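You operate a simulated robot arm through the tools that you are given. There is no shell and no other tool. Be economical: measure what you need, move in short steps, check, and stop when the job is done.

You run a simulated two-armed robot. Do the job below in one go: nothing can be reset, and whatever is moved stays where it is left.

## Task
Pick up the grey corner board with one hand, pass it to the other hand and put it on the top of the long plywood table.

It is judged by the outcome, as a careful person would: the job done as asked, and still so three seconds after it is handed in. It fails if anything else is knocked over, pushed out of place, dropped, spilled or broken.

## Robot
Two 7-joint arms with two-finger parallel grippers on one trunk, on a base that drives. Base frame: it is fixed to the floor where the robot stands at the start and does not move with it; the origin is under the middle of the robot, x ahead of it, y to its left, z up. Readings come in mm, rad, newtons and seconds.
The left shoulder is at the start at [50, 165, 1155], the right one opposite. With the tool pointing down near the work surface each hand reaches from about 160 to 680 mm from the robot's upright axis, wherever it stands, measured 20 degrees to its own side. Places, roughly: top of the long plywood table [-1700, 1100, 700]. Payload 3.91 kg a hand.
The tool frame of a hand sits at the grasp point between the pads (the TCP): z along the fingers, y along the line on which they close. The tips reach 30 mm beyond it. The gripper opens to 110 mm. The fingers are 20 mm wide and 10 mm thick; the gripper's body (48 by 112 mm) begins 55 mm behind the TCP.
Orientation is that of the tool frame in the base frame, as [roll, pitch, yaw] about the fixed x, y, z axes, in that order (R = Rz(yaw) Ry(pitch) Rx(roll)). With the fingers straight down and closing along the base's y, the tool's x points along the base's -x, its y along +y and its z along -z.

## Interface
- The arms move only by the tool play_rows. It takes "left_plan", "right_plan" or both (then of equal length, played together; a hand with none holds still); each is a list of rows, each a list of 7 numbers: the shift along the tool's x, y, z in mm, then the turn, a rotation vector about the tool's x, y, z in rad, then the closure, from 0 (fully open) to 1 (shut). In form: [[x, y, z, wx, wy, wz, fingers], ...]. A call has 1 to 12 rows; each row shifts and turns the commanded pose from where the row before left it, along the tool's axes as they then stand. A row lasts 0.2 s, in which the tool goes at most 50 mm and 0.15 rad; a call with a longer step from one row to the next is refused whole, and so is a gripper value outside its range. A pose out of reach is approached as far as the arm can. The call stops where the force on the tool passes 40 N (or 10 N more than at its start, if that is more) or the arm is blocked; 0.2 s more then pass. Each finger travels about 45 mm/s and halts on what it meets, pressing with about 21 N; the grip force reading is that of the motor and also rises with nothing between the fingers. The clock runs only during rows and for 0.2 s after the last one: add rows that do not move to give the fingers time. The reply holds the time, the measured pose of the TCP, the force on the tool along the base axes, the opening and the grip force, in the units named above and with some noise, with the torque about the TCP (base axes, N m) and any sound that the robot's microphone picked up.
- Cameras (640 x 400 px; columns grow to the right, rows downward): "scene" is now at [114.1, -24.1, 1328]; the picture's right is [-0.27, -0.96, 0.00], its down [-0.53, 0.15, -0.84] and it looks along [0.81, -0.22, -0.55] (base axes); focal length 262 px, centre (320, 200). "left" rides on the left gripper at [72, -17, -103] in its tool frame; the picture's right is [0.23, 0.97, 0.00], its down [-0.76, 0.18, -0.62] and it looks along [-0.61, 0.14, 0.78] (tool axes); focal length 222 px, centre (320, 200). "right" rides on the right gripper at [72, 17, -103] in its tool frame; the picture's right is [-0.23, 0.97, 0.00], its down [-0.76, -0.18, -0.62] and it looks along [-0.61, -0.14, 0.78] (tool axes); focal length 222 px, centre (320, 200). There is no depth. A picture from a camera that has moved, and an enlarged one, comes with that camera's place and axes in the base frame and with its lens.
- camera(camera): a new picture of that camera. The clock stands still meanwhile.
- move_column(by): slides the trunk up (or, below 0, down) by that many mm; the arms and the scene camera ride with it, the base frame stays. It gives what a move gives, with no picture.
- drive_base(legs): drives the robot by 1 to 6 legs, each [ahead, left, turn to the left] in mm, mm and rad, along the robot's own axes; the way and the turn of a leg run together, so that a leg with both is an arc; at most 1500 mm and 3.142 rad a leg. The arms and the cameras ride along, it lands a little off, and it stops where it bumps. It gives what a move gives.
- head_to(pan, tilt): turns the head with the scene camera to pan (to the left, within 1.396 rad either way) and tilt (down, from -0.506 to 1.204), counted from straight ahead of the robot. It gives what a move gives.
- zoom(camera, box): a new picture of the part [left, top, right, bottom] of that camera's present view, enlarged. The clock stands still meanwhile.
- hand_in(): hands the job in; it is judged then, once.

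Go step by step. Nothing tells you exact positions but the pictures and the camera data: compare them with the known pose of the tool, close in by small moves and look again before you grip or let go. The budget is 120 turns and 92 pictures, counting those below and the enlarged ones. Unless the task says otherwise, let go and move clear before handing in, and close with one line.

The tools are called after "Request:" as name(argument=value, ...) on one line, values as JSON. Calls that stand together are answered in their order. play_rows: Moves the arms, as the interface text tells. Its arguments: {"type":"object","properties":{"left_plan":{"type":"array"},"right_plan":{"type":"array"}},"required":[]} The other tools are called the same way: move_column (by) slides the trunk up or down; drive_base (legs) drives the base; head_to (pan, tilt) turns the head that bears the scene camera; camera (camera) takes a picture; zoom (camera, box) takes an enlarged picture of a part of a camera's view; hand_in () hands the job in.

At the start:

```text
clock: 0.0
left_ee_pos: [466.8, 109.2, 1049.4]
left_orientation: [3.141, -0.002, 3.142]
left_force: [-0.6, -0.4, -0.3]
left_wrist_torque: [-0.03, 0.02, 0.0]
left_gripper_width: 109.9
left_gripper_force: 0.2
right_ee_pos: [345.9, -232.7, 1118.9]
right_orientation: [-3.141, 0.001, -3.141]
right_force: [-0.1, 0.1, -0.7]
right_wrist_torque: [-0.01, -0.01, 0.01]
right_gripper_width: 110.2
right_gripper_force: 0.1
trunk travel left (down, up): [-375.0, 128.0]
robot x, y, heading: [-0.1, -0.6, -0.004]
head pan, tilt: [-0.271, 0.578]
```

scene: 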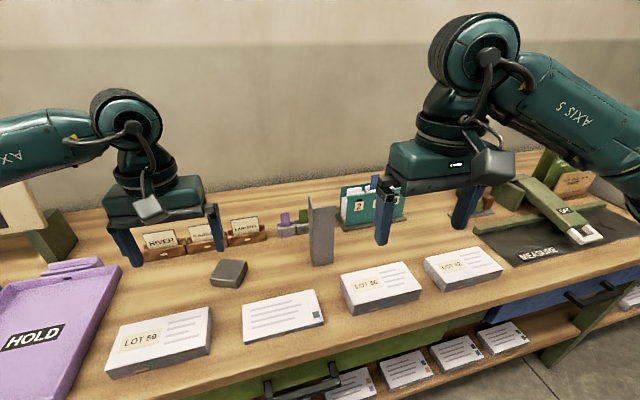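
right: 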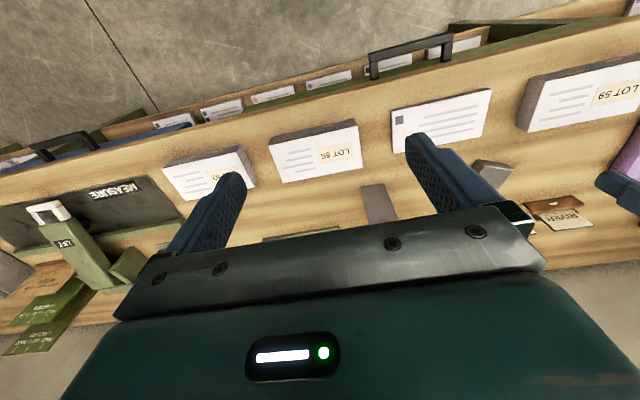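
left: 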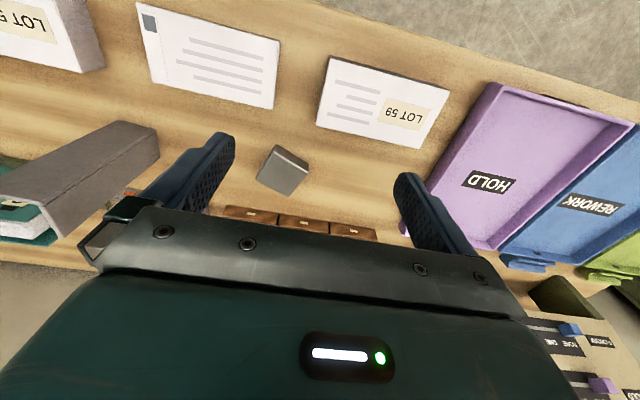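

A grey upright angle-profile stands near the middle of the bench; that is probably the corner board. I'll zoom in on it from each camera.

Request:
zoom(camera="scene", box=[200, 160, 440, 310])

Request:
zoom(camera="left", box=[0, 80, 320, 280])

```text
2.67 times, centred on (320, 235) of scene
camera zoom: at [114.1, -24.1, 1328.0], right [-0.27, -0.96, 0.0], down [-0.53, 0.15, -0.84], along [0.81, -0.22, -0.55], focal length 699 px, centre (320, 107)
```

zoom: 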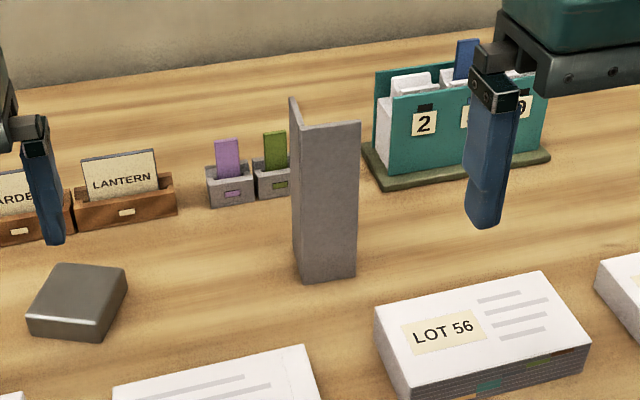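

```text
2.00 times, centred on (160, 180) of left
camera zoom: at [394.2, 92.5, 1154.9], right [-0.23, 0.97, 0.0], down [0.76, 0.18, 0.62], along [0.61, 0.14, -0.78], focal length 444 px, centre (640, 240)
```

zoom: 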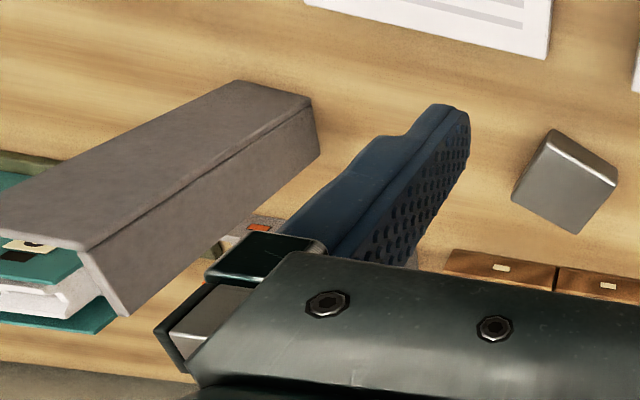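

The corner board is an upright L-section about 190 mm tall with 50 mm flanges. Its corner edge is near [585, -133] and it stands on a bench at z≈805. My plan is for the right hand to grip its front flange horizontally from the right, then the left hand takes its top from above, which makes for an easy upright placement. First I'll turn the right hand so it points left.

Request:
play_rows(right_plan=[[0, -12, 0, -0.1428, 0, 0, 0], [0, 0, 0, -0.1428, 0, 0, 0], [0, 0, 0, -0.1428, 0, 0, 0], [0, 0, 0, -0.1428, 0, 0, 0], [0, 0, 0, -0.1428, 0, 0, 0], [0, 0, 0, -0.1428, 0, 0, 0], [0, 0, 0, -0.1428, 0, 0, 0], [0, 0, 0, -0.1428, 0, 0, 0], [0, 0, 0, -0.1428, 0, 0, 0], [0, 0, 0, -0.1428, 0, 0, 0], [0, 0, 0, -0.1428, 0, 0, 0]])

```text
clock: 2.4
left_ee_pos: [465.7, 108.8, 1050.7]
left_orientation: [-3.141, 0.0, -3.141]
left_force: [-0.8, -0.1, -0.8]
left_wrist_torque: [0.0, 0.0, 0.0]
left_gripper_width: 110.1
left_gripper_force: 0.1
right_ee_pos: [345.8, -244.6, 1119.5]
right_orientation: [1.57, -0.001, 3.14]
right_force: [0.3, 0.6, 0.0]
right_wrist_torque: [0.06, -0.03, 0.03]
right_gripper_width: 109.9
right_gripper_force: 0.0
trunk travel left (down, up): [-375.0, 128.0]
robot x, y, heading: [1.4, 3.1, -0.001]
head pan, tilt: [-0.271, 0.578]
```

The right tool now points left as intended. Next I spin it about its own axis so the fingers close fore-aft.

Request:
play_rows(right_plan=[[0, 0, 0, 0, 0, 0.1428, 0], [0, 0, 0, 0, 0, 0.1428, 0], [0, 0, 0, 0, 0, 0.1428, 0], [0, 0, 0, 0, 0, 0.1428, 0], [0, 0, 0, 0, 0, 0.1428, 0], [0, 0, 0, 0, 0, 0.1428, 0], [0, 0, 0, 0, 0, 0.1428, 0], [0, 0, 0, 0, 0, 0.1428, 0], [0, 0, 0, 0, 0, 0.1428, 0], [0, 0, 0, 0, 0, 0.1428, 0], [0, 0, 0, 0, 0, 0.1428, 0]])

Request:
camera(camera="scene")

Request:
camera(camera="right")

```text
clock: 4.8
left_ee_pos: [466.3, 108.5, 1050.4]
left_orientation: [3.141, 0.0, 3.141]
left_force: [-0.4, 0.1, -0.1]
left_wrist_torque: [0.01, 0.03, -0.01]
left_gripper_width: 109.8
left_gripper_force: 0.0
right_ee_pos: [346.8, -243.1, 1119.6]
right_orientation: [-1.518, -1.569, -0.052]
right_force: [-0.4, -0.8, -0.3]
right_wrist_torque: [0.0, -0.02, 0.0]
right_gripper_width: 110.1
right_gripper_force: 0.0
trunk travel left (down, up): [-375.0, 128.0]
robot x, y, heading: [-1.3, 3.8, -0.003]
head pan, tilt: [-0.271, 0.578]
```

```text
86 pictures are left
camera scene: at [114.1, -24.1, 1328.0], right [-0.27, -0.96, 0.0], down [-0.53, 0.15, -0.84], along [0.81, -0.22, -0.55], focal length 262 px, centre (320, 200)
```

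scene: 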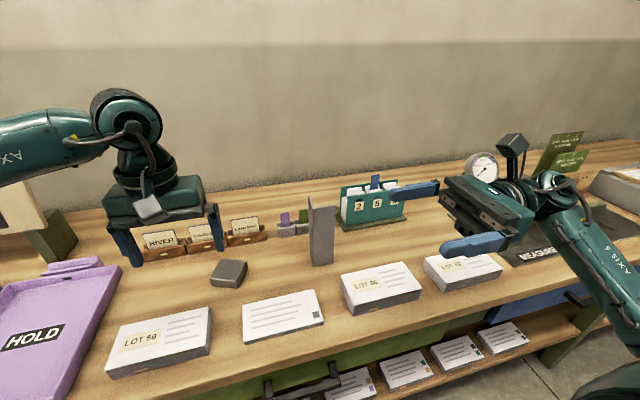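

```text
85 pictures are left
camera right: at [361.9, -346.0, 1192.0], right [0.97, 0.0, -0.23], down [-0.18, -0.62, -0.76], along [-0.14, 0.78, -0.61], focal length 222 px, centre (320, 200)
```

right: 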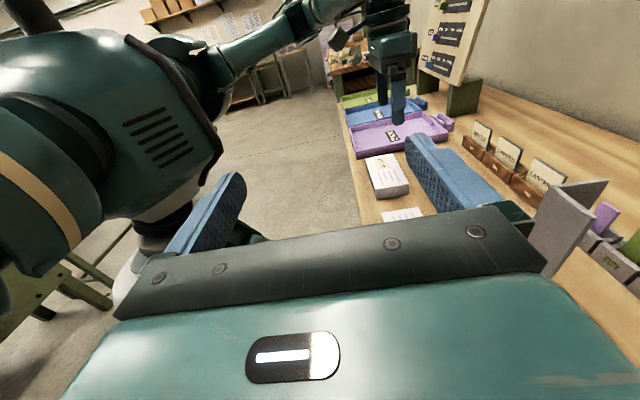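

The turn worked. Now I move the right hand to a staging point to the right of the board.

Request:
play_rows(right_plan=[[0, 40, -10, 0, 0, 0, 0], [0, 46, -11, 0, 0, 0, 0], [0, 46, -11, 0, 0, 0, 0], [0, 46, -11, 0, 0, 0, 0], [0, 46, -11, 0, 0, 0, 0], [-40, 0, 0, 0, 0, 0, 0], [-40, 0, 0, 0, 0, 0, 0], [-40, 0, 0, 0, 0, 0, 0], [-40, 0, 0, 0, 0, 0, 0]])

Request:
camera(camera="scene")

Request:
camera(camera="right")

```text
clock: 6.8
left_ee_pos: [467.1, 109.3, 1049.7]
left_orientation: [-3.14, -0.002, 3.141]
left_force: [-0.4, 0.5, -0.3]
left_wrist_torque: [0.01, -0.01, -0.01]
left_gripper_width: 110.2
left_gripper_force: 0.1
right_ee_pos: [568.2, -298.0, 959.3]
right_orientation: [1.699, -1.568, 3.017]
right_force: [-0.4, 0.2, -0.1]
right_wrist_torque: [0.01, -0.01, -0.02]
right_gripper_width: 110.1
right_gripper_force: 0.1
trunk travel left (down, up): [-375.0, 128.0]
robot x, y, heading: [0.6, 2.9, 0.004]
head pan, tilt: [-0.271, 0.578]
```

```text
84 pictures are left
camera scene: at [114.3, -23.8, 1328.0], right [-0.27, -0.96, 0.0], down [-0.53, 0.15, -0.84], along [0.81, -0.22, -0.55], focal length 262 px, centre (320, 200)
```

scene: 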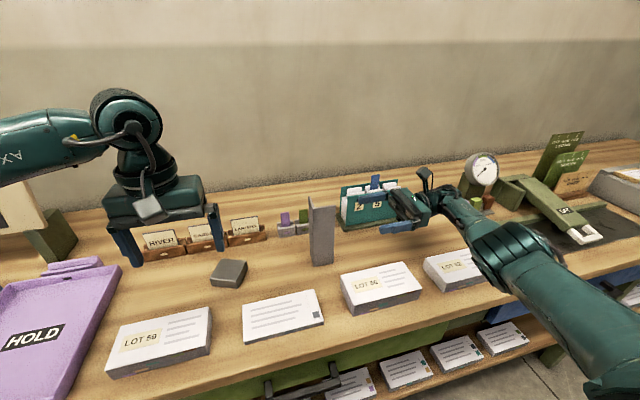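

```text
83 pictures are left
camera right: at [583.6, -400.0, 1033.7], right [0.97, 0.0, -0.22], down [-0.18, -0.62, -0.76], along [-0.14, 0.78, -0.61], focal length 222 px, centre (320, 200)
```

right: 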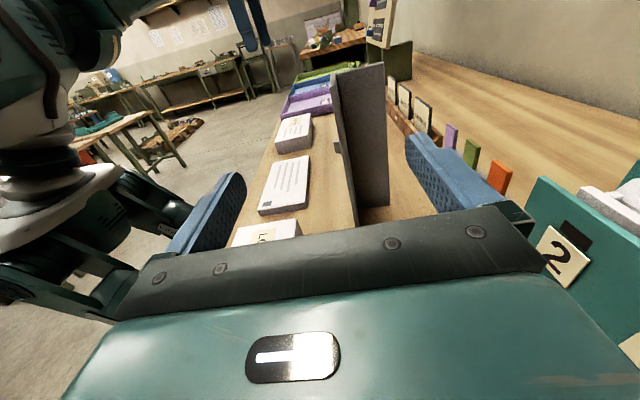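

Request:
zoom(camera="right", box=[240, 50, 480, 230])

```text
2.22 times, centred on (360, 140) of right
camera zoom: at [583.6, -400.0, 1033.7], right [0.97, 0.0, -0.22], down [-0.18, -0.62, -0.76], along [-0.14, 0.78, -0.61], focal length 494 px, centre (231, 333)
```

zoom: 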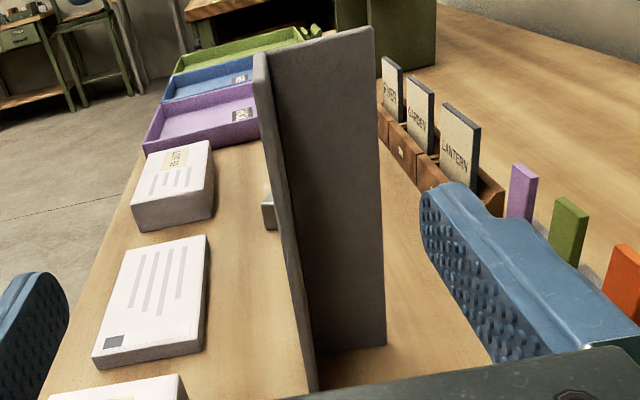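

I can see the flange edge clearly. I estimate the board is yawed about -7°, with the free edge near [584, -190] and the top at z≈990. I align with it, drop to grip height and approach part of the way.

Request:
play_rows(right_plan=[[0, 0, 0, -0.12, 0, 0, 0], [-28, 0, 0, 0, 0, 0, 0], [-28, 0, 0, 0, 0, 0, 0], [0, 2, 19, 0, 0, 0, 0], [0, 0, 25, 0, 0, 0, 0]])

Request:
camera(camera="right")

Request:
zoom(camera="scene", box=[260, 140, 580, 340])

```text
clock: 8.0
left_ee_pos: [466.7, 110.3, 1049.4]
left_orientation: [3.141, 0.0, 3.141]
left_force: [-0.1, -0.2, -0.1]
left_wrist_torque: [-0.02, 0.04, -0.01]
left_gripper_width: 110.1
left_gripper_force: 0.1
right_ee_pos: [571.9, -251.6, 904.0]
right_orientation: [0.853, -1.571, -2.543]
right_force: [0.6, -0.4, 0.8]
right_wrist_torque: [0.0, 0.02, -0.03]
right_gripper_width: 109.7
right_gripper_force: 0.0
right hand out of reach, approached as far as the arm can: row 3
trunk travel left (down, up): [-375.0, 128.0]
robot x, y, heading: [-2.7, 4.1, 0.001]
head pan, tilt: [-0.271, 0.578]
```

```text
81 pictures are left
camera right: at [574.9, -355.1, 978.3], right [0.97, -0.12, -0.23], down [-0.25, -0.6, -0.76], along [-0.05, 0.79, -0.61], focal length 222 px, centre (320, 200)
```

right: 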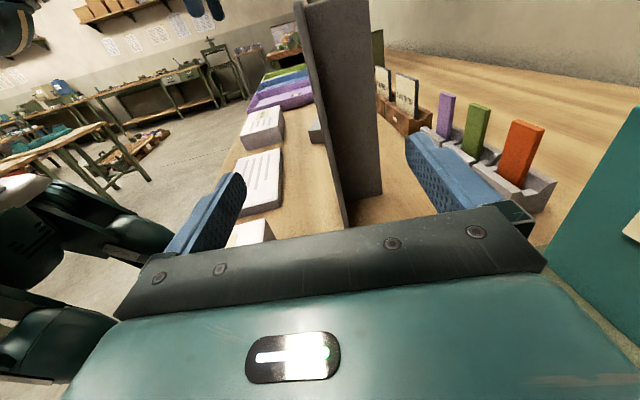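

```text
2.00 times, centred on (420, 240) of scene
camera zoom: at [114.0, -24.0, 1328.0], right [-0.27, -0.96, 0.0], down [-0.53, 0.15, -0.84], along [0.81, -0.22, -0.55], focal length 524 px, centre (120, 120)
```

zoom: 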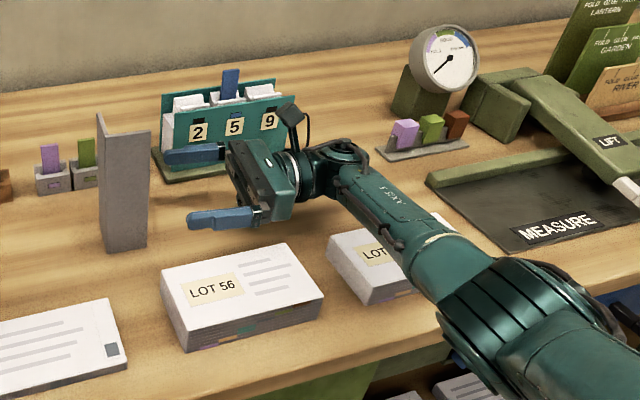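

Request:
zoom(camera="right", box=[220, 0, 440, 240])

```text
1.67 times, centred on (330, 120) of right
camera zoom: at [574.9, -355.1, 978.3], right [0.97, -0.12, -0.23], down [-0.25, -0.6, -0.76], along [-0.05, 0.79, -0.61], focal length 370 px, centre (303, 333)
```

zoom: 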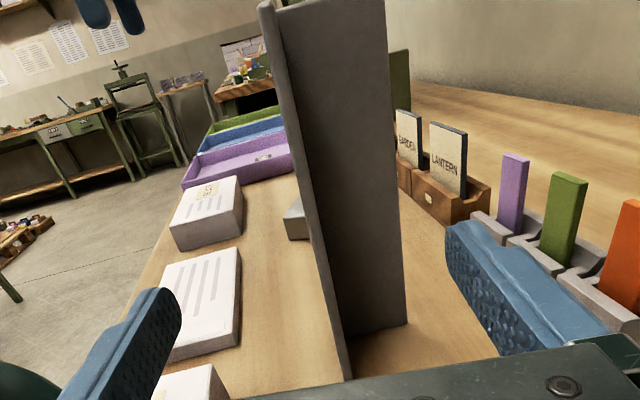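

The free edge fixes at [584, -189], with the top at z≈989. I straddle the flange now with the jaw still open.

Request:
play_rows(right_plan=[[0, 4.5, 10, 0, 0, 0, 0], [0, 0, 32, 0, 0, 0, 0], [0, 0, 30, 0, 0, 0, 0], [0, 0, 0, 0, 0, 0, 0]])

Request:
zoom(camera="right", box=[160, 0, 480, 240])

Request:
zoom(camera="left", box=[0, 80, 320, 280])

```text
clock: 9.0
left_ee_pos: [466.7, 108.1, 1050.1]
left_orientation: [3.141, 0.0, 3.141]
left_force: [-0.3, -0.1, 0.3]
left_wrist_torque: [0.01, 0.03, -0.02]
left_gripper_width: 110.0
left_gripper_force: 0.2
right_ee_pos: [585.8, -181.3, 907.1]
right_orientation: [-1.116, -1.569, -0.574]
right_force: [0.2, -0.6, -0.6]
right_wrist_torque: [0.0, 0.02, 0.01]
right_gripper_width: 109.8
right_gripper_force: 0.1
trunk travel left (down, up): [-375.0, 128.0]
robot x, y, heading: [-0.2, 2.5, 0.001]
head pan, tilt: [-0.271, 0.578]
```

```text
1.67 times, centred on (320, 120) of right
camera zoom: at [588.5, -284.9, 979.7], right [0.97, -0.12, -0.23], down [-0.25, -0.6, -0.76], along [-0.05, 0.79, -0.61], focal length 370 px, centre (320, 333)
```

zoom: 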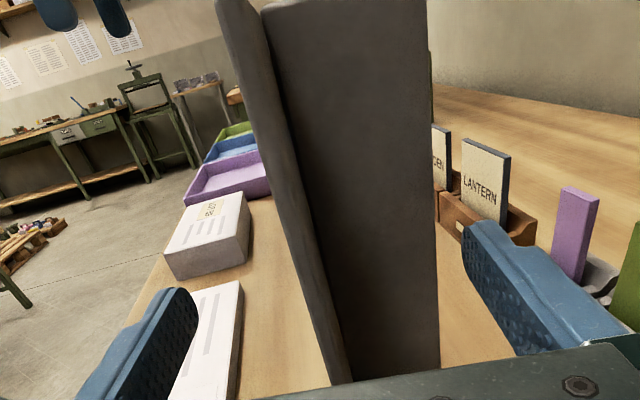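

```text
2.00 times, centred on (160, 180) of left
camera zoom: at [394.2, 92.4, 1154.9], right [-0.23, 0.97, 0.0], down [0.76, 0.18, 0.62], along [0.61, 0.14, -0.78], focal length 444 px, centre (640, 240)
```

zoom: 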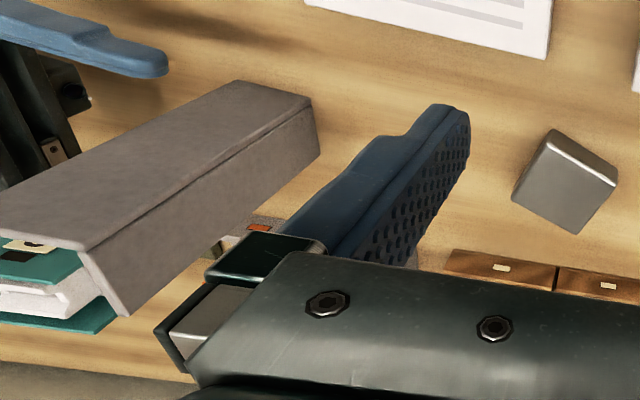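

The flange is centred between the fingers. I close the right hand.

Request:
play_rows(right_plan=[[0, 0, 0, 0, 0, 0, 0.6], [0, 0, 0, 0, 0, 0, 0.8], [0, 0, 0, 0, 0, 0, 1], [0, 0, 0, 0, 0, 0, 1], [0, 0, 0, 0, 0, 0, 1], [0, 0, 0, 0, 0, 0, 1], [0, 0, 0, 0, 0, 0, 1], [0, 0, 0, 0, 0, 0, 1]])

Request:
zoom(camera="right", box=[160, 0, 480, 240])

```text
clock: 10.8
left_ee_pos: [465.6, 107.6, 1050.2]
left_orientation: [-3.141, -0.002, 3.141]
left_force: [0.9, -0.6, 0.2]
left_wrist_torque: [-0.01, 0.03, 0.01]
left_gripper_width: 110.2
left_gripper_force: 0.0
right_ee_pos: [585.2, -181.9, 906.5]
right_orientation: [-1.528, -1.569, -0.161]
right_force: [-0.2, -0.4, 0.8]
right_wrist_torque: [0.0, 0.01, 0.01]
right_gripper_width: 5.6
right_gripper_force: 21.0
trunk travel left (down, up): [-375.0, 128.0]
robot x, y, heading: [1.5, 1.8, 0.004]
head pan, tilt: [-0.271, 0.578]
```

```text
1.67 times, centred on (320, 120) of right
camera zoom: at [588.4, -285.2, 979.8], right [0.97, -0.12, -0.23], down [-0.25, -0.6, -0.76], along [-0.05, 0.79, -0.61], focal length 370 px, centre (320, 333)
```

zoom: 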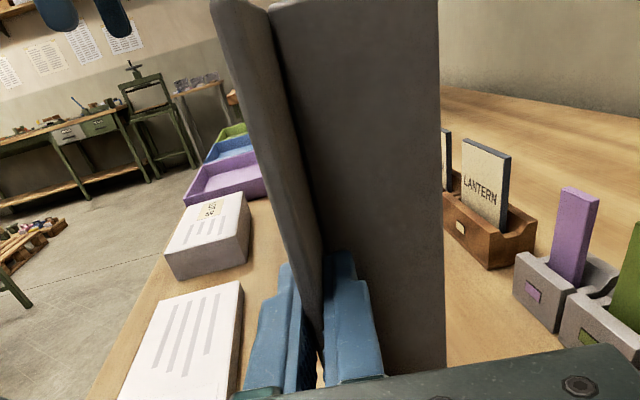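

It is gripped at 5.6 mm. I lift straight up and check.

Request:
play_rows(right_plan=[[15, 0, 0, 0, 0, 0, 1], [30, 0, 0, 0, 0, 0, 1], [35, 0, 0, 0, 0, 0, 1], [35, 0, 0, 0, 0, 0, 1]], left_plan=[[0, 0, -30, 0, 0, 0, 0], [0, 0, -30, 0, 0, 0, 0], [0, 0, -30, 0, 0, 0, 0], [0, 0, -30, 0, 0, 0, 0]])

Request:
camera(camera="scene")

```text
clock: 11.8
left_ee_pos: [465.1, 109.3, 1172.8]
left_orientation: [-3.141, -0.001, 3.141]
left_force: [0.2, 0.2, -0.5]
left_wrist_torque: [0.01, 0.0, -0.03]
left_gripper_width: 110.2
left_gripper_force: 0.1
right_ee_pos: [584.7, -178.7, 1019.8]
right_orientation: [1.617, -1.569, 2.974]
right_force: [0.1, -0.1, -0.5]
right_wrist_torque: [-0.05, 0.02, 0.0]
right_gripper_width: 5.5
right_gripper_force: 20.8
trunk travel left (down, up): [-375.0, 128.0]
robot x, y, heading: [0.5, 1.1, 0.0]
head pan, tilt: [-0.271, 0.578]
```

```text
75 pictures are left
camera scene: at [113.8, -24.1, 1328.0], right [-0.27, -0.96, 0.0], down [-0.53, 0.15, -0.84], along [0.81, -0.22, -0.55], focal length 262 px, centre (320, 200)
```

scene: 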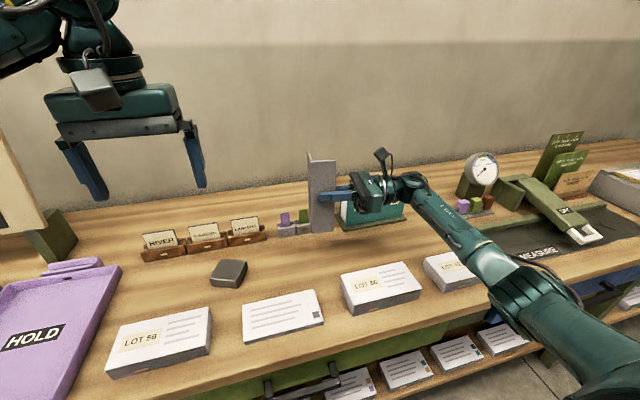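

The board hangs securely and is very light. I bring it in front of the chest and turn the left hand to match the yaw of the second flange.

Request:
play_rows(right_plan=[[0, -30, 24, 0, 0, 0, 1], [0, -30, 24, 0, 0, 0, 1], [0, -30, 24, 0, 0, 0, 1], [0, -27, 24, 0, 0, 0, 1], [0, 0, 0, 0, 0, 0, 1]], left_plan=[[0, 0, -15, 0, 0, 0.12, 0], [0, 0, -15, 0, 0, 0, 0], [0, 0, 0, 0, 0, 0, 0], [0, 0, 0, 0, 0, 0, 0], [0, 0, 0, 0, 0, 0, 0]])

Request:
camera(camera="scene")

Request:
camera(camera="right")

Request:
camera(camera="left")

```text
clock: 13.0
left_ee_pos: [466.5, 110.4, 1201.8]
left_orientation: [3.14, 0.001, 3.022]
left_force: [0.4, 0.6, -0.1]
left_wrist_torque: [-0.01, 0.04, 0.01]
left_gripper_width: 110.0
left_gripper_force: 0.0
right_ee_pos: [479.7, -69.4, 1020.8]
right_orientation: [-1.581, -1.57, -0.11]
right_force: [-0.2, 0.3, -0.9]
right_wrist_torque: [-0.03, 0.03, -0.03]
right_gripper_width: 5.7
right_gripper_force: 21.0
trunk travel left (down, up): [-375.0, 128.0]
robot x, y, heading: [0.4, 0.1, 0.003]
head pan, tilt: [-0.271, 0.578]
```

```text
74 pictures are left
camera scene: at [114.2, -24.1, 1328.0], right [-0.27, -0.96, 0.0], down [-0.53, 0.15, -0.84], along [0.81, -0.22, -0.55], focal length 262 px, centre (320, 200)
```

scene: 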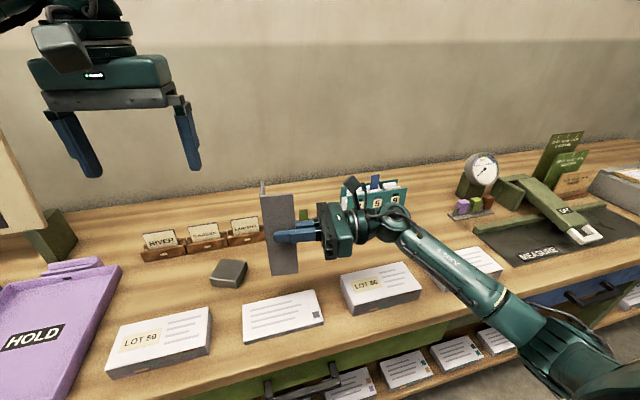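

```text
73 pictures are left
camera right: at [483.1, -173.4, 1093.9], right [0.97, -0.12, -0.23], down [-0.25, -0.6, -0.76], along [-0.05, 0.79, -0.61], focal length 222 px, centre (320, 200)
```

right: 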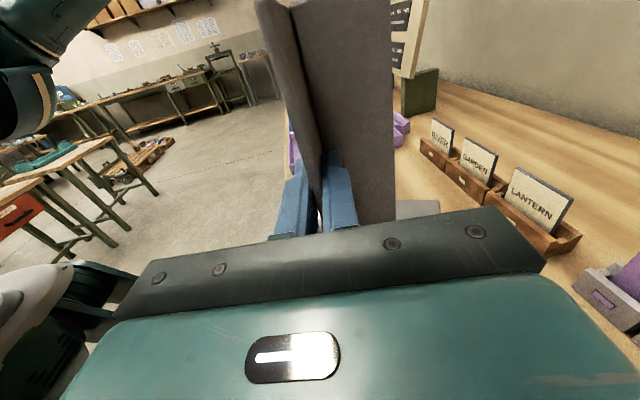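

```text
72 pictures are left
camera left: at [392.9, 101.9, 1306.1], right [-0.11, 0.99, 0.0], down [0.78, 0.09, 0.62], along [0.62, 0.07, -0.78], focal length 222 px, centre (320, 200)
```

left: 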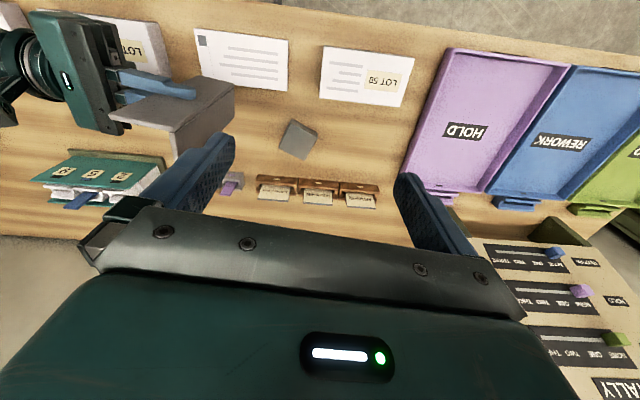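

Request:
zoom(camera="left", box=[80, 60, 260, 180])

Request:
zoom(camera="scene", box=[220, 160, 380, 290])

```text
3.33 times, centred on (170, 120) of left
camera zoom: at [392.9, 101.9, 1306.1], right [-0.11, 0.99, 0.0], down [0.78, 0.09, 0.62], along [0.62, 0.07, -0.78], focal length 740 px, centre (820, 467)
```

zoom: 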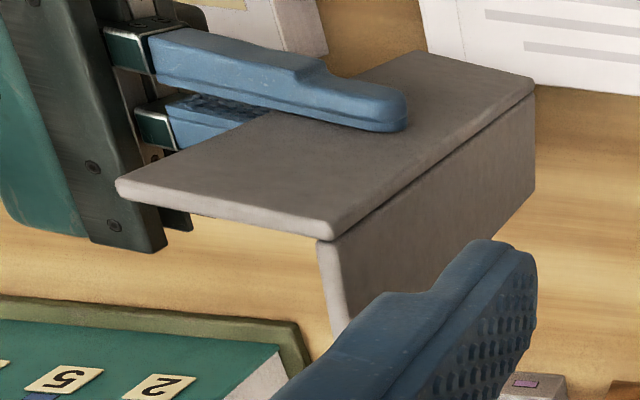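

```text
3.08 times, centred on (300, 225) of scene
camera zoom: at [114.2, -24.1, 1328.0], right [-0.27, -0.96, 0.0], down [-0.53, 0.15, -0.84], along [0.81, -0.22, -0.55], focal length 806 px, centre (382, 123)
```

zoom: 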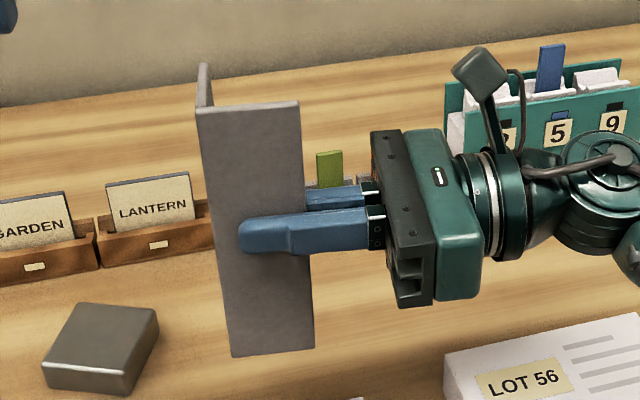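

Both cameras agree: the top is at z≈1103, and the second flange runs from [486, -26] to [535, -33]. I move the left hand above that flange.

Request:
play_rows(left_plan=[[-17, -34, 0, 0, 0, 0.02, 0], [-17, -34, 0, 0, 0, 0, 0], [-17, -34, 0, 0, 0, 0, 0], [-16, -34, 0, 0, 0, 0, 0], [0, 0, 30, 0, 0, 0, 0], [0, 0, 0, 0, 0, 0, 0]])

Request:
camera(camera="left")

Request:
camera(camera="scene")

Request:
camera(camera="right")

```text
clock: 14.4
left_ee_pos: [515.4, -38.4, 1169.7]
left_orientation: [3.14, -0.001, 3.002]
left_force: [0.7, -0.2, 0.4]
left_wrist_torque: [-0.03, -0.05, 0.01]
left_gripper_width: 110.2
left_gripper_force: 0.1
right_ee_pos: [479.7, -70.3, 1021.7]
right_orientation: [1.363, -1.569, -3.054]
right_force: [-0.3, 0.2, -0.4]
right_wrist_torque: [0.0, -0.01, 0.01]
right_gripper_width: 5.3
right_gripper_force: 21.4
trunk travel left (down, up): [-375.0, 128.0]
robot x, y, heading: [-1.6, -0.2, 0.008]
head pan, tilt: [-0.271, 0.578]
```

```text
69 pictures are left
camera left: at [441.3, -44.0, 1273.6], right [-0.09, 1.0, 0.0], down [0.78, 0.07, 0.62], along [0.62, 0.06, -0.78], focal length 222 px, centre (320, 200)
```

left: 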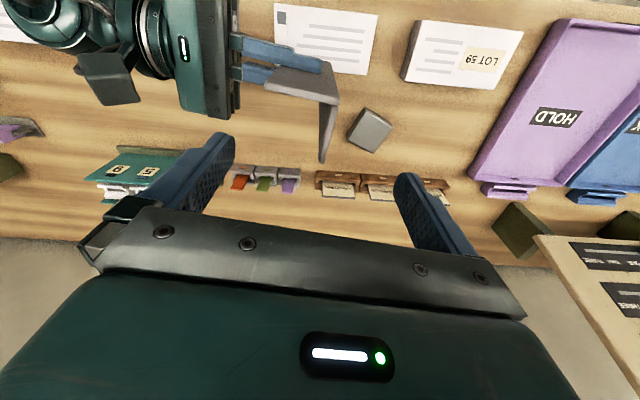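

```text
68 pictures are left
camera scene: at [113.9, -24.3, 1328.0], right [-0.27, -0.96, 0.0], down [-0.53, 0.15, -0.84], along [0.81, -0.22, -0.55], focal length 262 px, centre (320, 200)
```

scene: 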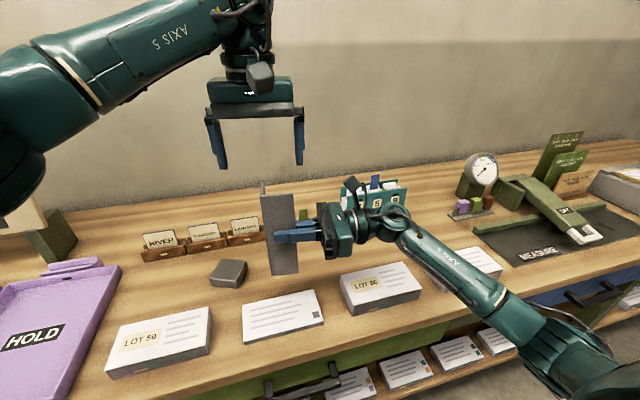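

```text
67 pictures are left
camera right: at [483.2, -173.8, 1094.1], right [0.97, -0.12, -0.23], down [-0.25, -0.6, -0.76], along [-0.05, 0.79, -0.61], focal length 222 px, centre (320, 200)
```

right: 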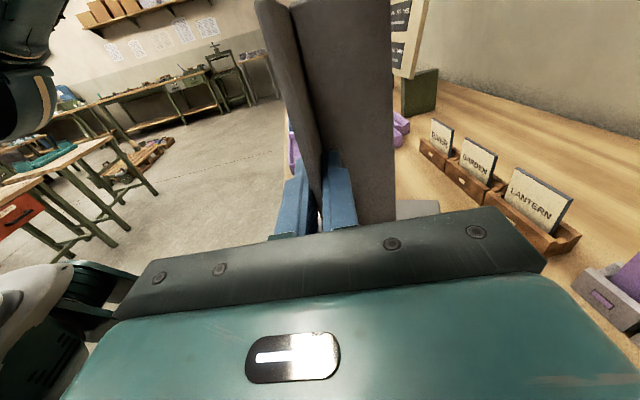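

The flange is about 6 mm left of the left TCP. I correct for that and descend to straddle it.

Request:
play_rows(left_plan=[[-1, 6, 0, 0, 0, 0, 0], [0, 0, 20, 0, 0, 0, 0], [0, 0, 20, 0, 0, 0, 0], [0, 0, 20, 0, 0, 0, 0], [0, 0, 15, 0, 0, 0, 0], [0, 0, 14, 0, 0, 0, 0], [0, 0, 0, 0, 0, 0, 0]])

Request:
camera(camera="left")

Request:
zoom(camera="scene", box=[180, 100, 420, 290])

Request:
camera(camera="right")

```text
clock: 16.0
left_ee_pos: [518.7, -29.6, 1081.5]
left_orientation: [3.141, 0.0, 3.002]
left_force: [0.4, -0.5, -0.1]
left_wrist_torque: [0.02, 0.0, -0.03]
left_gripper_width: 109.8
left_gripper_force: 0.1
right_ee_pos: [480.1, -69.3, 1021.3]
right_orientation: [1.657, -1.57, 2.934]
right_force: [-0.3, -0.1, -1.2]
right_wrist_torque: [-0.05, 0.03, 0.0]
right_gripper_width: 5.1
right_gripper_force: 20.7
trunk travel left (down, up): [-375.0, 128.0]
robot x, y, heading: [-1.5, 0.7, -0.001]
head pan, tilt: [-0.271, 0.578]
```

```text
66 pictures are left
camera left: at [444.0, -35.6, 1185.4], right [-0.09, 1.0, 0.0], down [0.78, 0.07, 0.62], along [0.62, 0.06, -0.78], focal length 222 px, centre (320, 200)
```

left: 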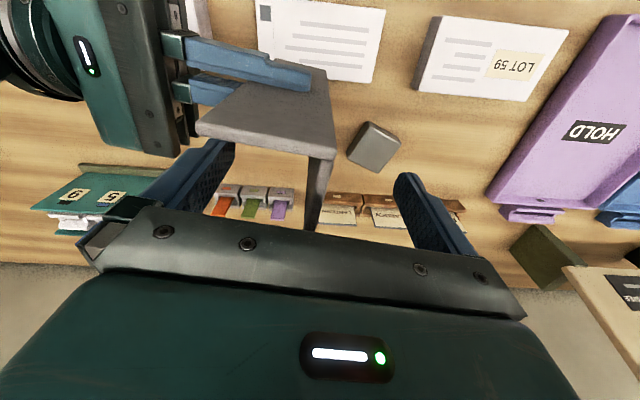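

```text
2.11 times, centred on (300, 195) of scene
camera zoom: at [114.1, -24.1, 1328.0], right [-0.27, -0.96, 0.0], down [-0.53, 0.15, -0.84], along [0.81, -0.22, -0.55], focal length 552 px, centre (362, 210)
```

zoom: 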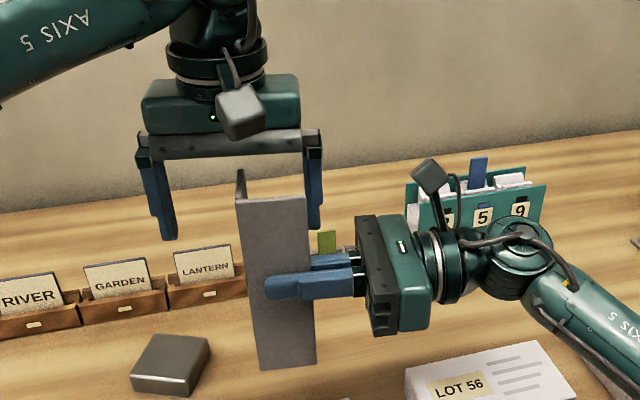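

```text
64 pictures are left
camera right: at [483.4, -173.6, 1094.0], right [0.97, -0.12, -0.23], down [-0.25, -0.6, -0.76], along [-0.05, 0.79, -0.61], focal length 222 px, centre (320, 200)
```

right: 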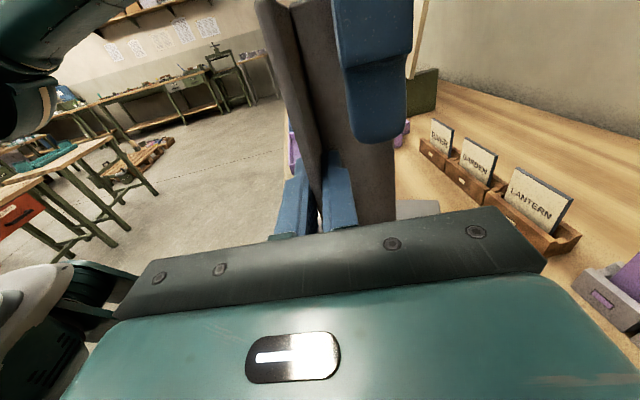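

The left fingers straddle the second flange well. I shift 2 mm and close the left hand.

Request:
play_rows(left_plan=[[0, -2.5, 0, 0, 0, 0, 0.6], [0, 0, 0, 0, 0, 0, 0.8], [0, 0, 0, 0, 0, 0, 1], [0, 0, 0, 0, 0, 0, 1], [0, 0, 0, 0, 0, 0, 1], [0, 0, 0, 0, 0, 0, 1], [0, 0, 0, 0, 0, 0, 1], [0, 0, 0, 0, 0, 0, 1]])

Request:
zoom(camera="scene", box=[180, 100, 420, 290])

Request:
camera(camera="left")

```text
clock: 17.8
left_ee_pos: [517.4, -32.2, 1081.4]
left_orientation: [-3.14, 0.0, 3.004]
left_force: [-0.9, -6.2, 0.5]
left_wrist_torque: [0.0, -0.02, 0.4]
left_gripper_width: 5.5
left_gripper_force: 21.0
right_ee_pos: [479.4, -69.1, 1020.9]
right_orientation: [1.566, -1.571, 3.028]
right_force: [-0.2, 6.8, -0.5]
right_wrist_torque: [-0.39, 0.06, -0.16]
right_gripper_width: 5.4
right_gripper_force: 21.0
trunk travel left (down, up): [-375.0, 128.0]
robot x, y, heading: [1.1, 1.4, 0.005]
head pan, tilt: [-0.271, 0.578]
```

```text
2.11 times, centred on (300, 195) of scene
camera zoom: at [114.1, -24.1, 1328.0], right [-0.27, -0.96, 0.0], down [-0.53, 0.15, -0.84], along [0.81, -0.22, -0.55], focal length 552 px, centre (362, 210)
```

zoom: 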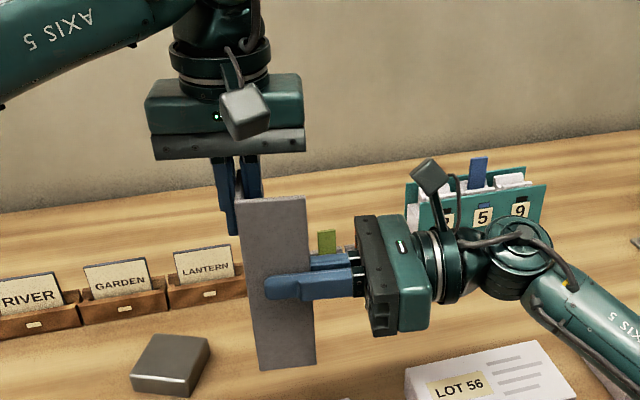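

```text
62 pictures are left
camera left: at [442.8, -37.9, 1185.9], right [-0.09, 1.0, 0.0], down [0.78, 0.07, 0.62], along [0.62, 0.05, -0.78], focal length 222 px, centre (320, 200)
```

left: 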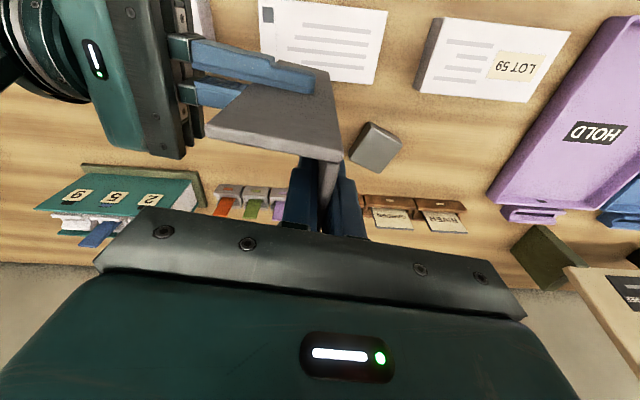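

Both hands hold it. I release the right hand partway and back it straight out to the right.

Request:
play_rows(right_plan=[[0, 0, 0, 0, 0, 0, 0.8], [0, 0, 0, 0, 0, 0, 0.7], [0, 0, 0, 0, 0, 0, 0.7], [0, 0, -15, 0, 0, 0, 0.7], [0, 0, -35, 0, 0, 0, 0.7], [0, 0, -40, 0, 0, 0, 0.7], [0, 0, -40, 0, 0, 0, 0.7], [0, 0, -40, 0, 0, 0, 0.7]])

Request:
camera(camera="scene")

Request:
camera(camera="right")

```text
clock: 19.6
left_ee_pos: [517.5, -31.7, 1081.3]
left_orientation: [-3.141, 0.0, 3.001]
left_force: [-0.6, 0.6, -0.5]
left_wrist_torque: [0.0, 0.01, -0.01]
left_gripper_width: 5.7
left_gripper_force: 21.2
right_ee_pos: [459.6, -239.2, 1021.1]
right_orientation: [0.735, -1.57, -2.425]
right_force: [-0.3, 0.3, -0.4]
right_wrist_torque: [-0.01, 0.0, -0.02]
right_gripper_width: 33.2
right_gripper_force: 0.1
trunk travel left (down, up): [-375.0, 128.0]
robot x, y, heading: [1.4, 0.7, 0.005]
head pan, tilt: [-0.271, 0.578]
```

```text
61 pictures are left
camera scene: at [114.0, -24.3, 1328.0], right [-0.27, -0.96, 0.0], down [-0.53, 0.15, -0.84], along [0.81, -0.22, -0.55], focal length 262 px, centre (320, 200)
```

scene: 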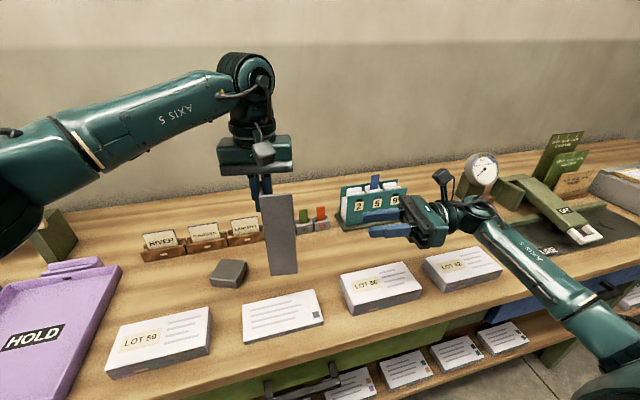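

```text
60 pictures are left
camera right: at [463.0, -342.5, 1094.0], right [0.97, -0.12, -0.23], down [-0.25, -0.6, -0.76], along [-0.05, 0.79, -0.61], focal length 222 px, centre (320, 200)
```

right: 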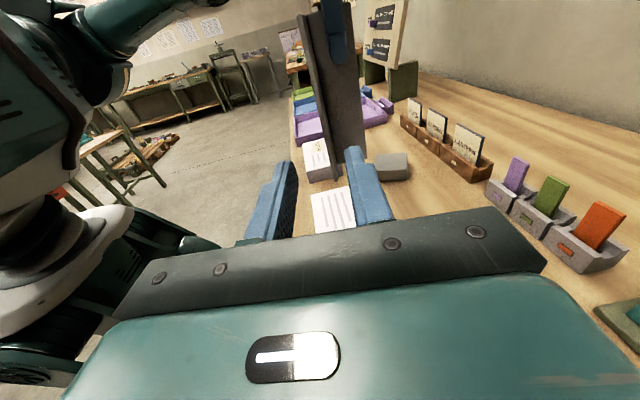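

The handover is done. I lift and tuck both arms, then look around for a driving route.

Request:
play_rows(left_plan=[[0, 0, -30, 0, 0, 0, 1], [0, 0, -30, 0, 0, 0, 1], [20, 20, 0, 0, 0, 0, 1], [30, 30, 0, 0, 0, 0, 1], [30, 30, 0, 0, 0, 0, 1], [30, 30, 0, 0, 0, 0, 1]], right_plan=[[30, 0, -10, 0, 0, 0, 0.7], [35, 0, -10, 0, 0, 0, 0.7], [35, -20, 0, 0, 0, 0, 0.7], [30, -35, 0, 0, 0, 0, 0.7], [0, -35, 0, 0, 0, 0, 0.7], [0, -35, 0, 0, 0, 0, 0.7]])

Request:
head_to(pan=1.39, tilt=0.45)

Request:
camera(camera="scene")

```text
clock: 21.0
left_ee_pos: [425.1, 91.3, 1141.8]
left_orientation: [3.141, 0.0, 3.003]
left_force: [-0.2, 0.1, -1.6]
left_wrist_torque: [0.04, -0.03, -0.01]
left_gripper_width: 5.8
left_gripper_force: 21.0
right_ee_pos: [332.2, -244.9, 1151.2]
right_orientation: [2.494, -1.568, 2.099]
right_force: [-0.4, 0.6, 1.0]
right_wrist_torque: [0.0, 0.01, -0.02]
right_gripper_width: 33.0
right_gripper_force: 0.1
trunk travel left (down, up): [-375.0, 128.0]
robot x, y, heading: [-1.8, -1.1, 0.002]
head pan, tilt: [-0.271, 0.578]
```

```text
clock: 22.7
left_ee_pos: [425.3, 90.4, 1141.9]
left_orientation: [-3.141, 0.001, 3.002]
left_force: [-0.1, 0.6, -0.5]
left_wrist_torque: [0.01, -0.01, 0.0]
left_gripper_width: 5.6
left_gripper_force: 20.8
right_ee_pos: [334.3, -244.1, 1149.4]
right_orientation: [-1.326, -1.57, -0.362]
right_force: [0.2, 0.3, 0.1]
right_wrist_torque: [0.03, 0.0, -0.02]
right_gripper_width: 32.9
right_gripper_force: 0.1
trunk travel left (down, up): [-375.0, 128.0]
robot x, y, heading: [1.2, -2.8, 0.0]
head pan, tilt: [1.389, 0.45]
```

```text
59 pictures are left
camera scene: at [45.0, 90.2, 1339.5], right [0.98, -0.18, 0.0], down [-0.08, -0.43, -0.9], along [0.16, 0.89, -0.44], focal length 262 px, centre (320, 200)
```

scene: 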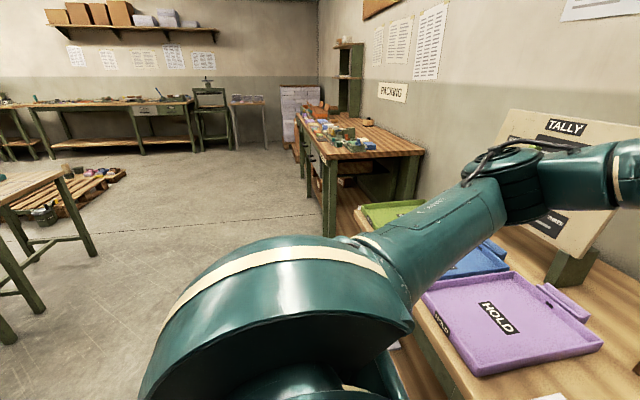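

The table left-behind has a corner near [-1390, 2050], so its near edge faces me. I back off from the bench and then turn left to look.

Request:
drive_base(legs=[[-450, 0, 0]])

Request:
drive_base(legs=[[0, 0, 1.57]])

Request:
head_to(pan=1.1, tilt=0.45)

Request:
camera(camera="scene")

```text
clock: 25.4
left_ee_pos: [-22.3, 91.6, 1140.7]
left_orientation: [3.141, -0.001, 3.003]
left_force: [-0.2, 0.4, -0.7]
left_wrist_torque: [0.02, -0.02, 0.0]
left_gripper_width: 5.7
left_gripper_force: 21.3
right_ee_pos: [-114.0, -243.7, 1151.7]
right_orientation: [1.643, -1.568, 2.949]
right_force: [-0.1, 0.0, -0.5]
right_wrist_torque: [-0.01, -0.01, -0.01]
right_gripper_width: 32.9
right_gripper_force: 0.3
trunk travel left (down, up): [-375.0, 128.0]
robot x, y, heading: [-449.9, -0.5, 0.003]
head pan, tilt: [1.389, 0.45]
```

```text
clock: 29.7
left_ee_pos: [-550.3, 422.4, 1142.2]
left_orientation: [-3.141, -0.001, -1.682]
left_force: [-0.8, 0.5, -0.2]
left_wrist_torque: [0.01, -0.04, 0.01]
left_gripper_width: 5.6
left_gripper_force: 21.8
right_ee_pos: [-213.0, 340.9, 1150.7]
right_orientation: [-1.326, -1.57, 1.235]
right_force: [-0.4, -0.4, 0.1]
right_wrist_torque: [0.01, 0.0, 0.01]
right_gripper_width: 33.0
right_gripper_force: 0.1
trunk travel left (down, up): [-375.0, 128.0]
robot x, y, heading: [-447.1, -0.8, 1.597]
head pan, tilt: [1.389, 0.45]
```

```text
clock: 30.5
left_ee_pos: [-550.5, 421.8, 1141.5]
left_orientation: [-3.141, 0.0, -1.681]
left_force: [0.0, 0.5, -1.1]
left_wrist_torque: [0.03, 0.03, 0.01]
left_gripper_width: 5.5
left_gripper_force: 21.0
right_ee_pos: [-211.8, 340.0, 1151.3]
right_orientation: [1.586, -1.57, -1.675]
right_force: [-0.3, 0.4, 0.0]
right_wrist_torque: [0.01, -0.01, 0.0]
right_gripper_width: 33.2
right_gripper_force: 0.0
trunk travel left (down, up): [-375.0, 128.0]
robot x, y, heading: [-448.9, -3.1, 1.597]
head pan, tilt: [1.1, 0.45]
```

```text
58 pictures are left
camera scene: at [-532.8, 68.1, 1339.5], right [0.43, 0.9, 0.0], down [0.39, -0.19, -0.9], along [-0.81, 0.38, -0.44], focal length 262 px, centre (320, 200)
```

scene: 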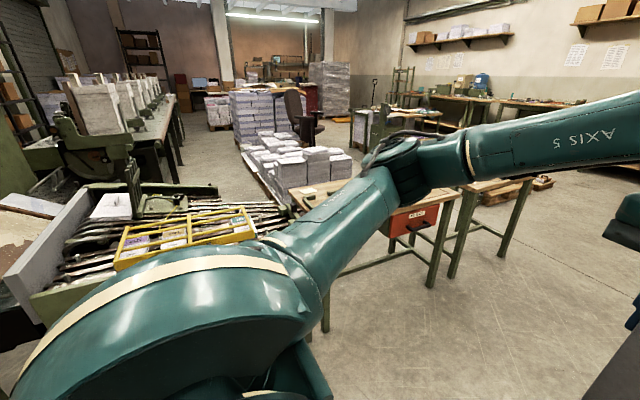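

Request:
drive_base(legs=[[0, 0, 1.1]])

Request:
head_to(pan=-0.1, tilt=0.4)

Request:
camera(camera="scene")

```text
clock: 33.6
left_ee_pos: [-867.8, 113.7, 1141.7]
left_orientation: [-3.142, 0.0, -0.614]
left_force: [-0.5, 0.2, -0.3]
left_wrist_torque: [0.0, 0.02, -0.01]
left_gripper_width: 5.3
left_gripper_force: 20.7
right_ee_pos: [-632.2, 370.1, 1151.2]
right_orientation: [1.744, -1.57, -0.767]
right_force: [-0.9, -0.2, -0.3]
right_wrist_torque: [0.03, 0.01, 0.01]
right_gripper_width: 33.2
right_gripper_force: 0.2
trunk travel left (down, up): [-375.0, 128.0]
robot x, y, heading: [-451.1, -1.1, 2.667]
head pan, tilt: [1.1, 0.45]
```

```text
clock: 35.0
left_ee_pos: [-866.7, 114.2, 1141.4]
left_orientation: [-3.141, 0.002, -0.616]
left_force: [-0.3, -0.6, -0.4]
left_wrist_torque: [-0.01, 0.01, -0.02]
left_gripper_width: 5.4
left_gripper_force: 21.1
right_ee_pos: [-632.0, 370.8, 1150.0]
right_orientation: [1.574, -1.571, -0.599]
right_force: [-0.2, -1.0, 0.2]
right_wrist_torque: [0.01, 0.01, 0.02]
right_gripper_width: 33.2
right_gripper_force: 0.1
trunk travel left (down, up): [-375.0, 128.0]
robot x, y, heading: [-451.0, 2.4, 2.668]
head pan, tilt: [-0.099, 0.4]
```

```text
57 pictures are left
camera scene: at [-552.7, 63.3, 1344.2], right [0.54, 0.84, 0.0], down [0.33, -0.21, -0.92], along [-0.77, 0.5, -0.39], focal length 262 px, centre (320, 200)
```

scene: 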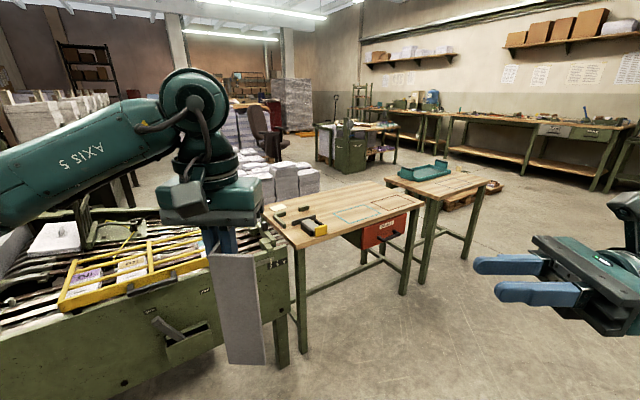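

The long plywood table spans roughly x -1425 to -1900, y 530 to 1400, with a few tools at its left end and a dashed outline in the middle. I turn to face it, slide along and look closer.

Request:
drive_base(legs=[[0, 0, 0.473], [0, -1150, 0]])

Request:
head_to(pan=0.0, tilt=0.6)

Request:
camera(camera="scene")

```text
clock: 46.6
left_ee_pos: [-871.5, 1046.6, 1142.2]
left_orientation: [3.141, 0.001, -0.145]
left_force: [-0.1, -0.6, -0.3]
left_wrist_torque: [0.02, -0.01, -0.02]
left_gripper_width: 5.5
left_gripper_force: 21.3
right_ee_pos: [-778.1, 1383.2, 1149.9]
right_orientation: [1.503, -1.57, -0.056]
right_force: [-0.6, 0.5, 0.6]
right_wrist_torque: [0.01, -0.03, 0.0]
right_gripper_width: 32.9
right_gripper_force: 0.1
trunk travel left (down, up): [-375.0, 128.0]
robot x, y, heading: [-443.1, 1138.8, 3.137]
head pan, tilt: [-0.099, 0.4]
```

```text
clock: 47.3
left_ee_pos: [-871.1, 1047.4, 1142.2]
left_orientation: [-3.14, 0.0, -0.144]
left_force: [0.4, 0.4, -0.2]
left_wrist_torque: [0.01, -0.02, 0.02]
left_gripper_width: 5.3
left_gripper_force: 21.2
right_ee_pos: [-778.3, 1383.0, 1151.4]
right_orientation: [1.48, -1.569, -0.033]
right_force: [0.0, -0.4, 0.3]
right_wrist_torque: [0.0, -0.04, 0.0]
right_gripper_width: 33.2
right_gripper_force: 0.1
trunk travel left (down, up): [-375.0, 128.0]
robot x, y, heading: [-448.4, 1133.0, 3.135]
head pan, tilt: [0.0, 0.6]
```

```text
56 pictures are left
camera scene: at [-564.1, 1136.2, 1326.0], right [0.01, 1.0, 0.0], down [0.56, 0.0, -0.83], along [-0.83, 0.0, -0.56], focal length 262 px, centre (320, 200)
```

scene: 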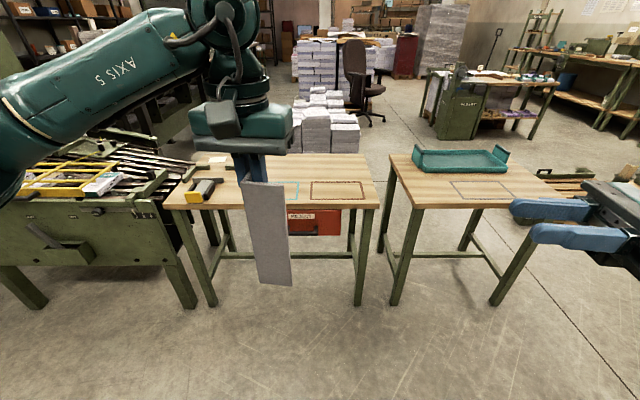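

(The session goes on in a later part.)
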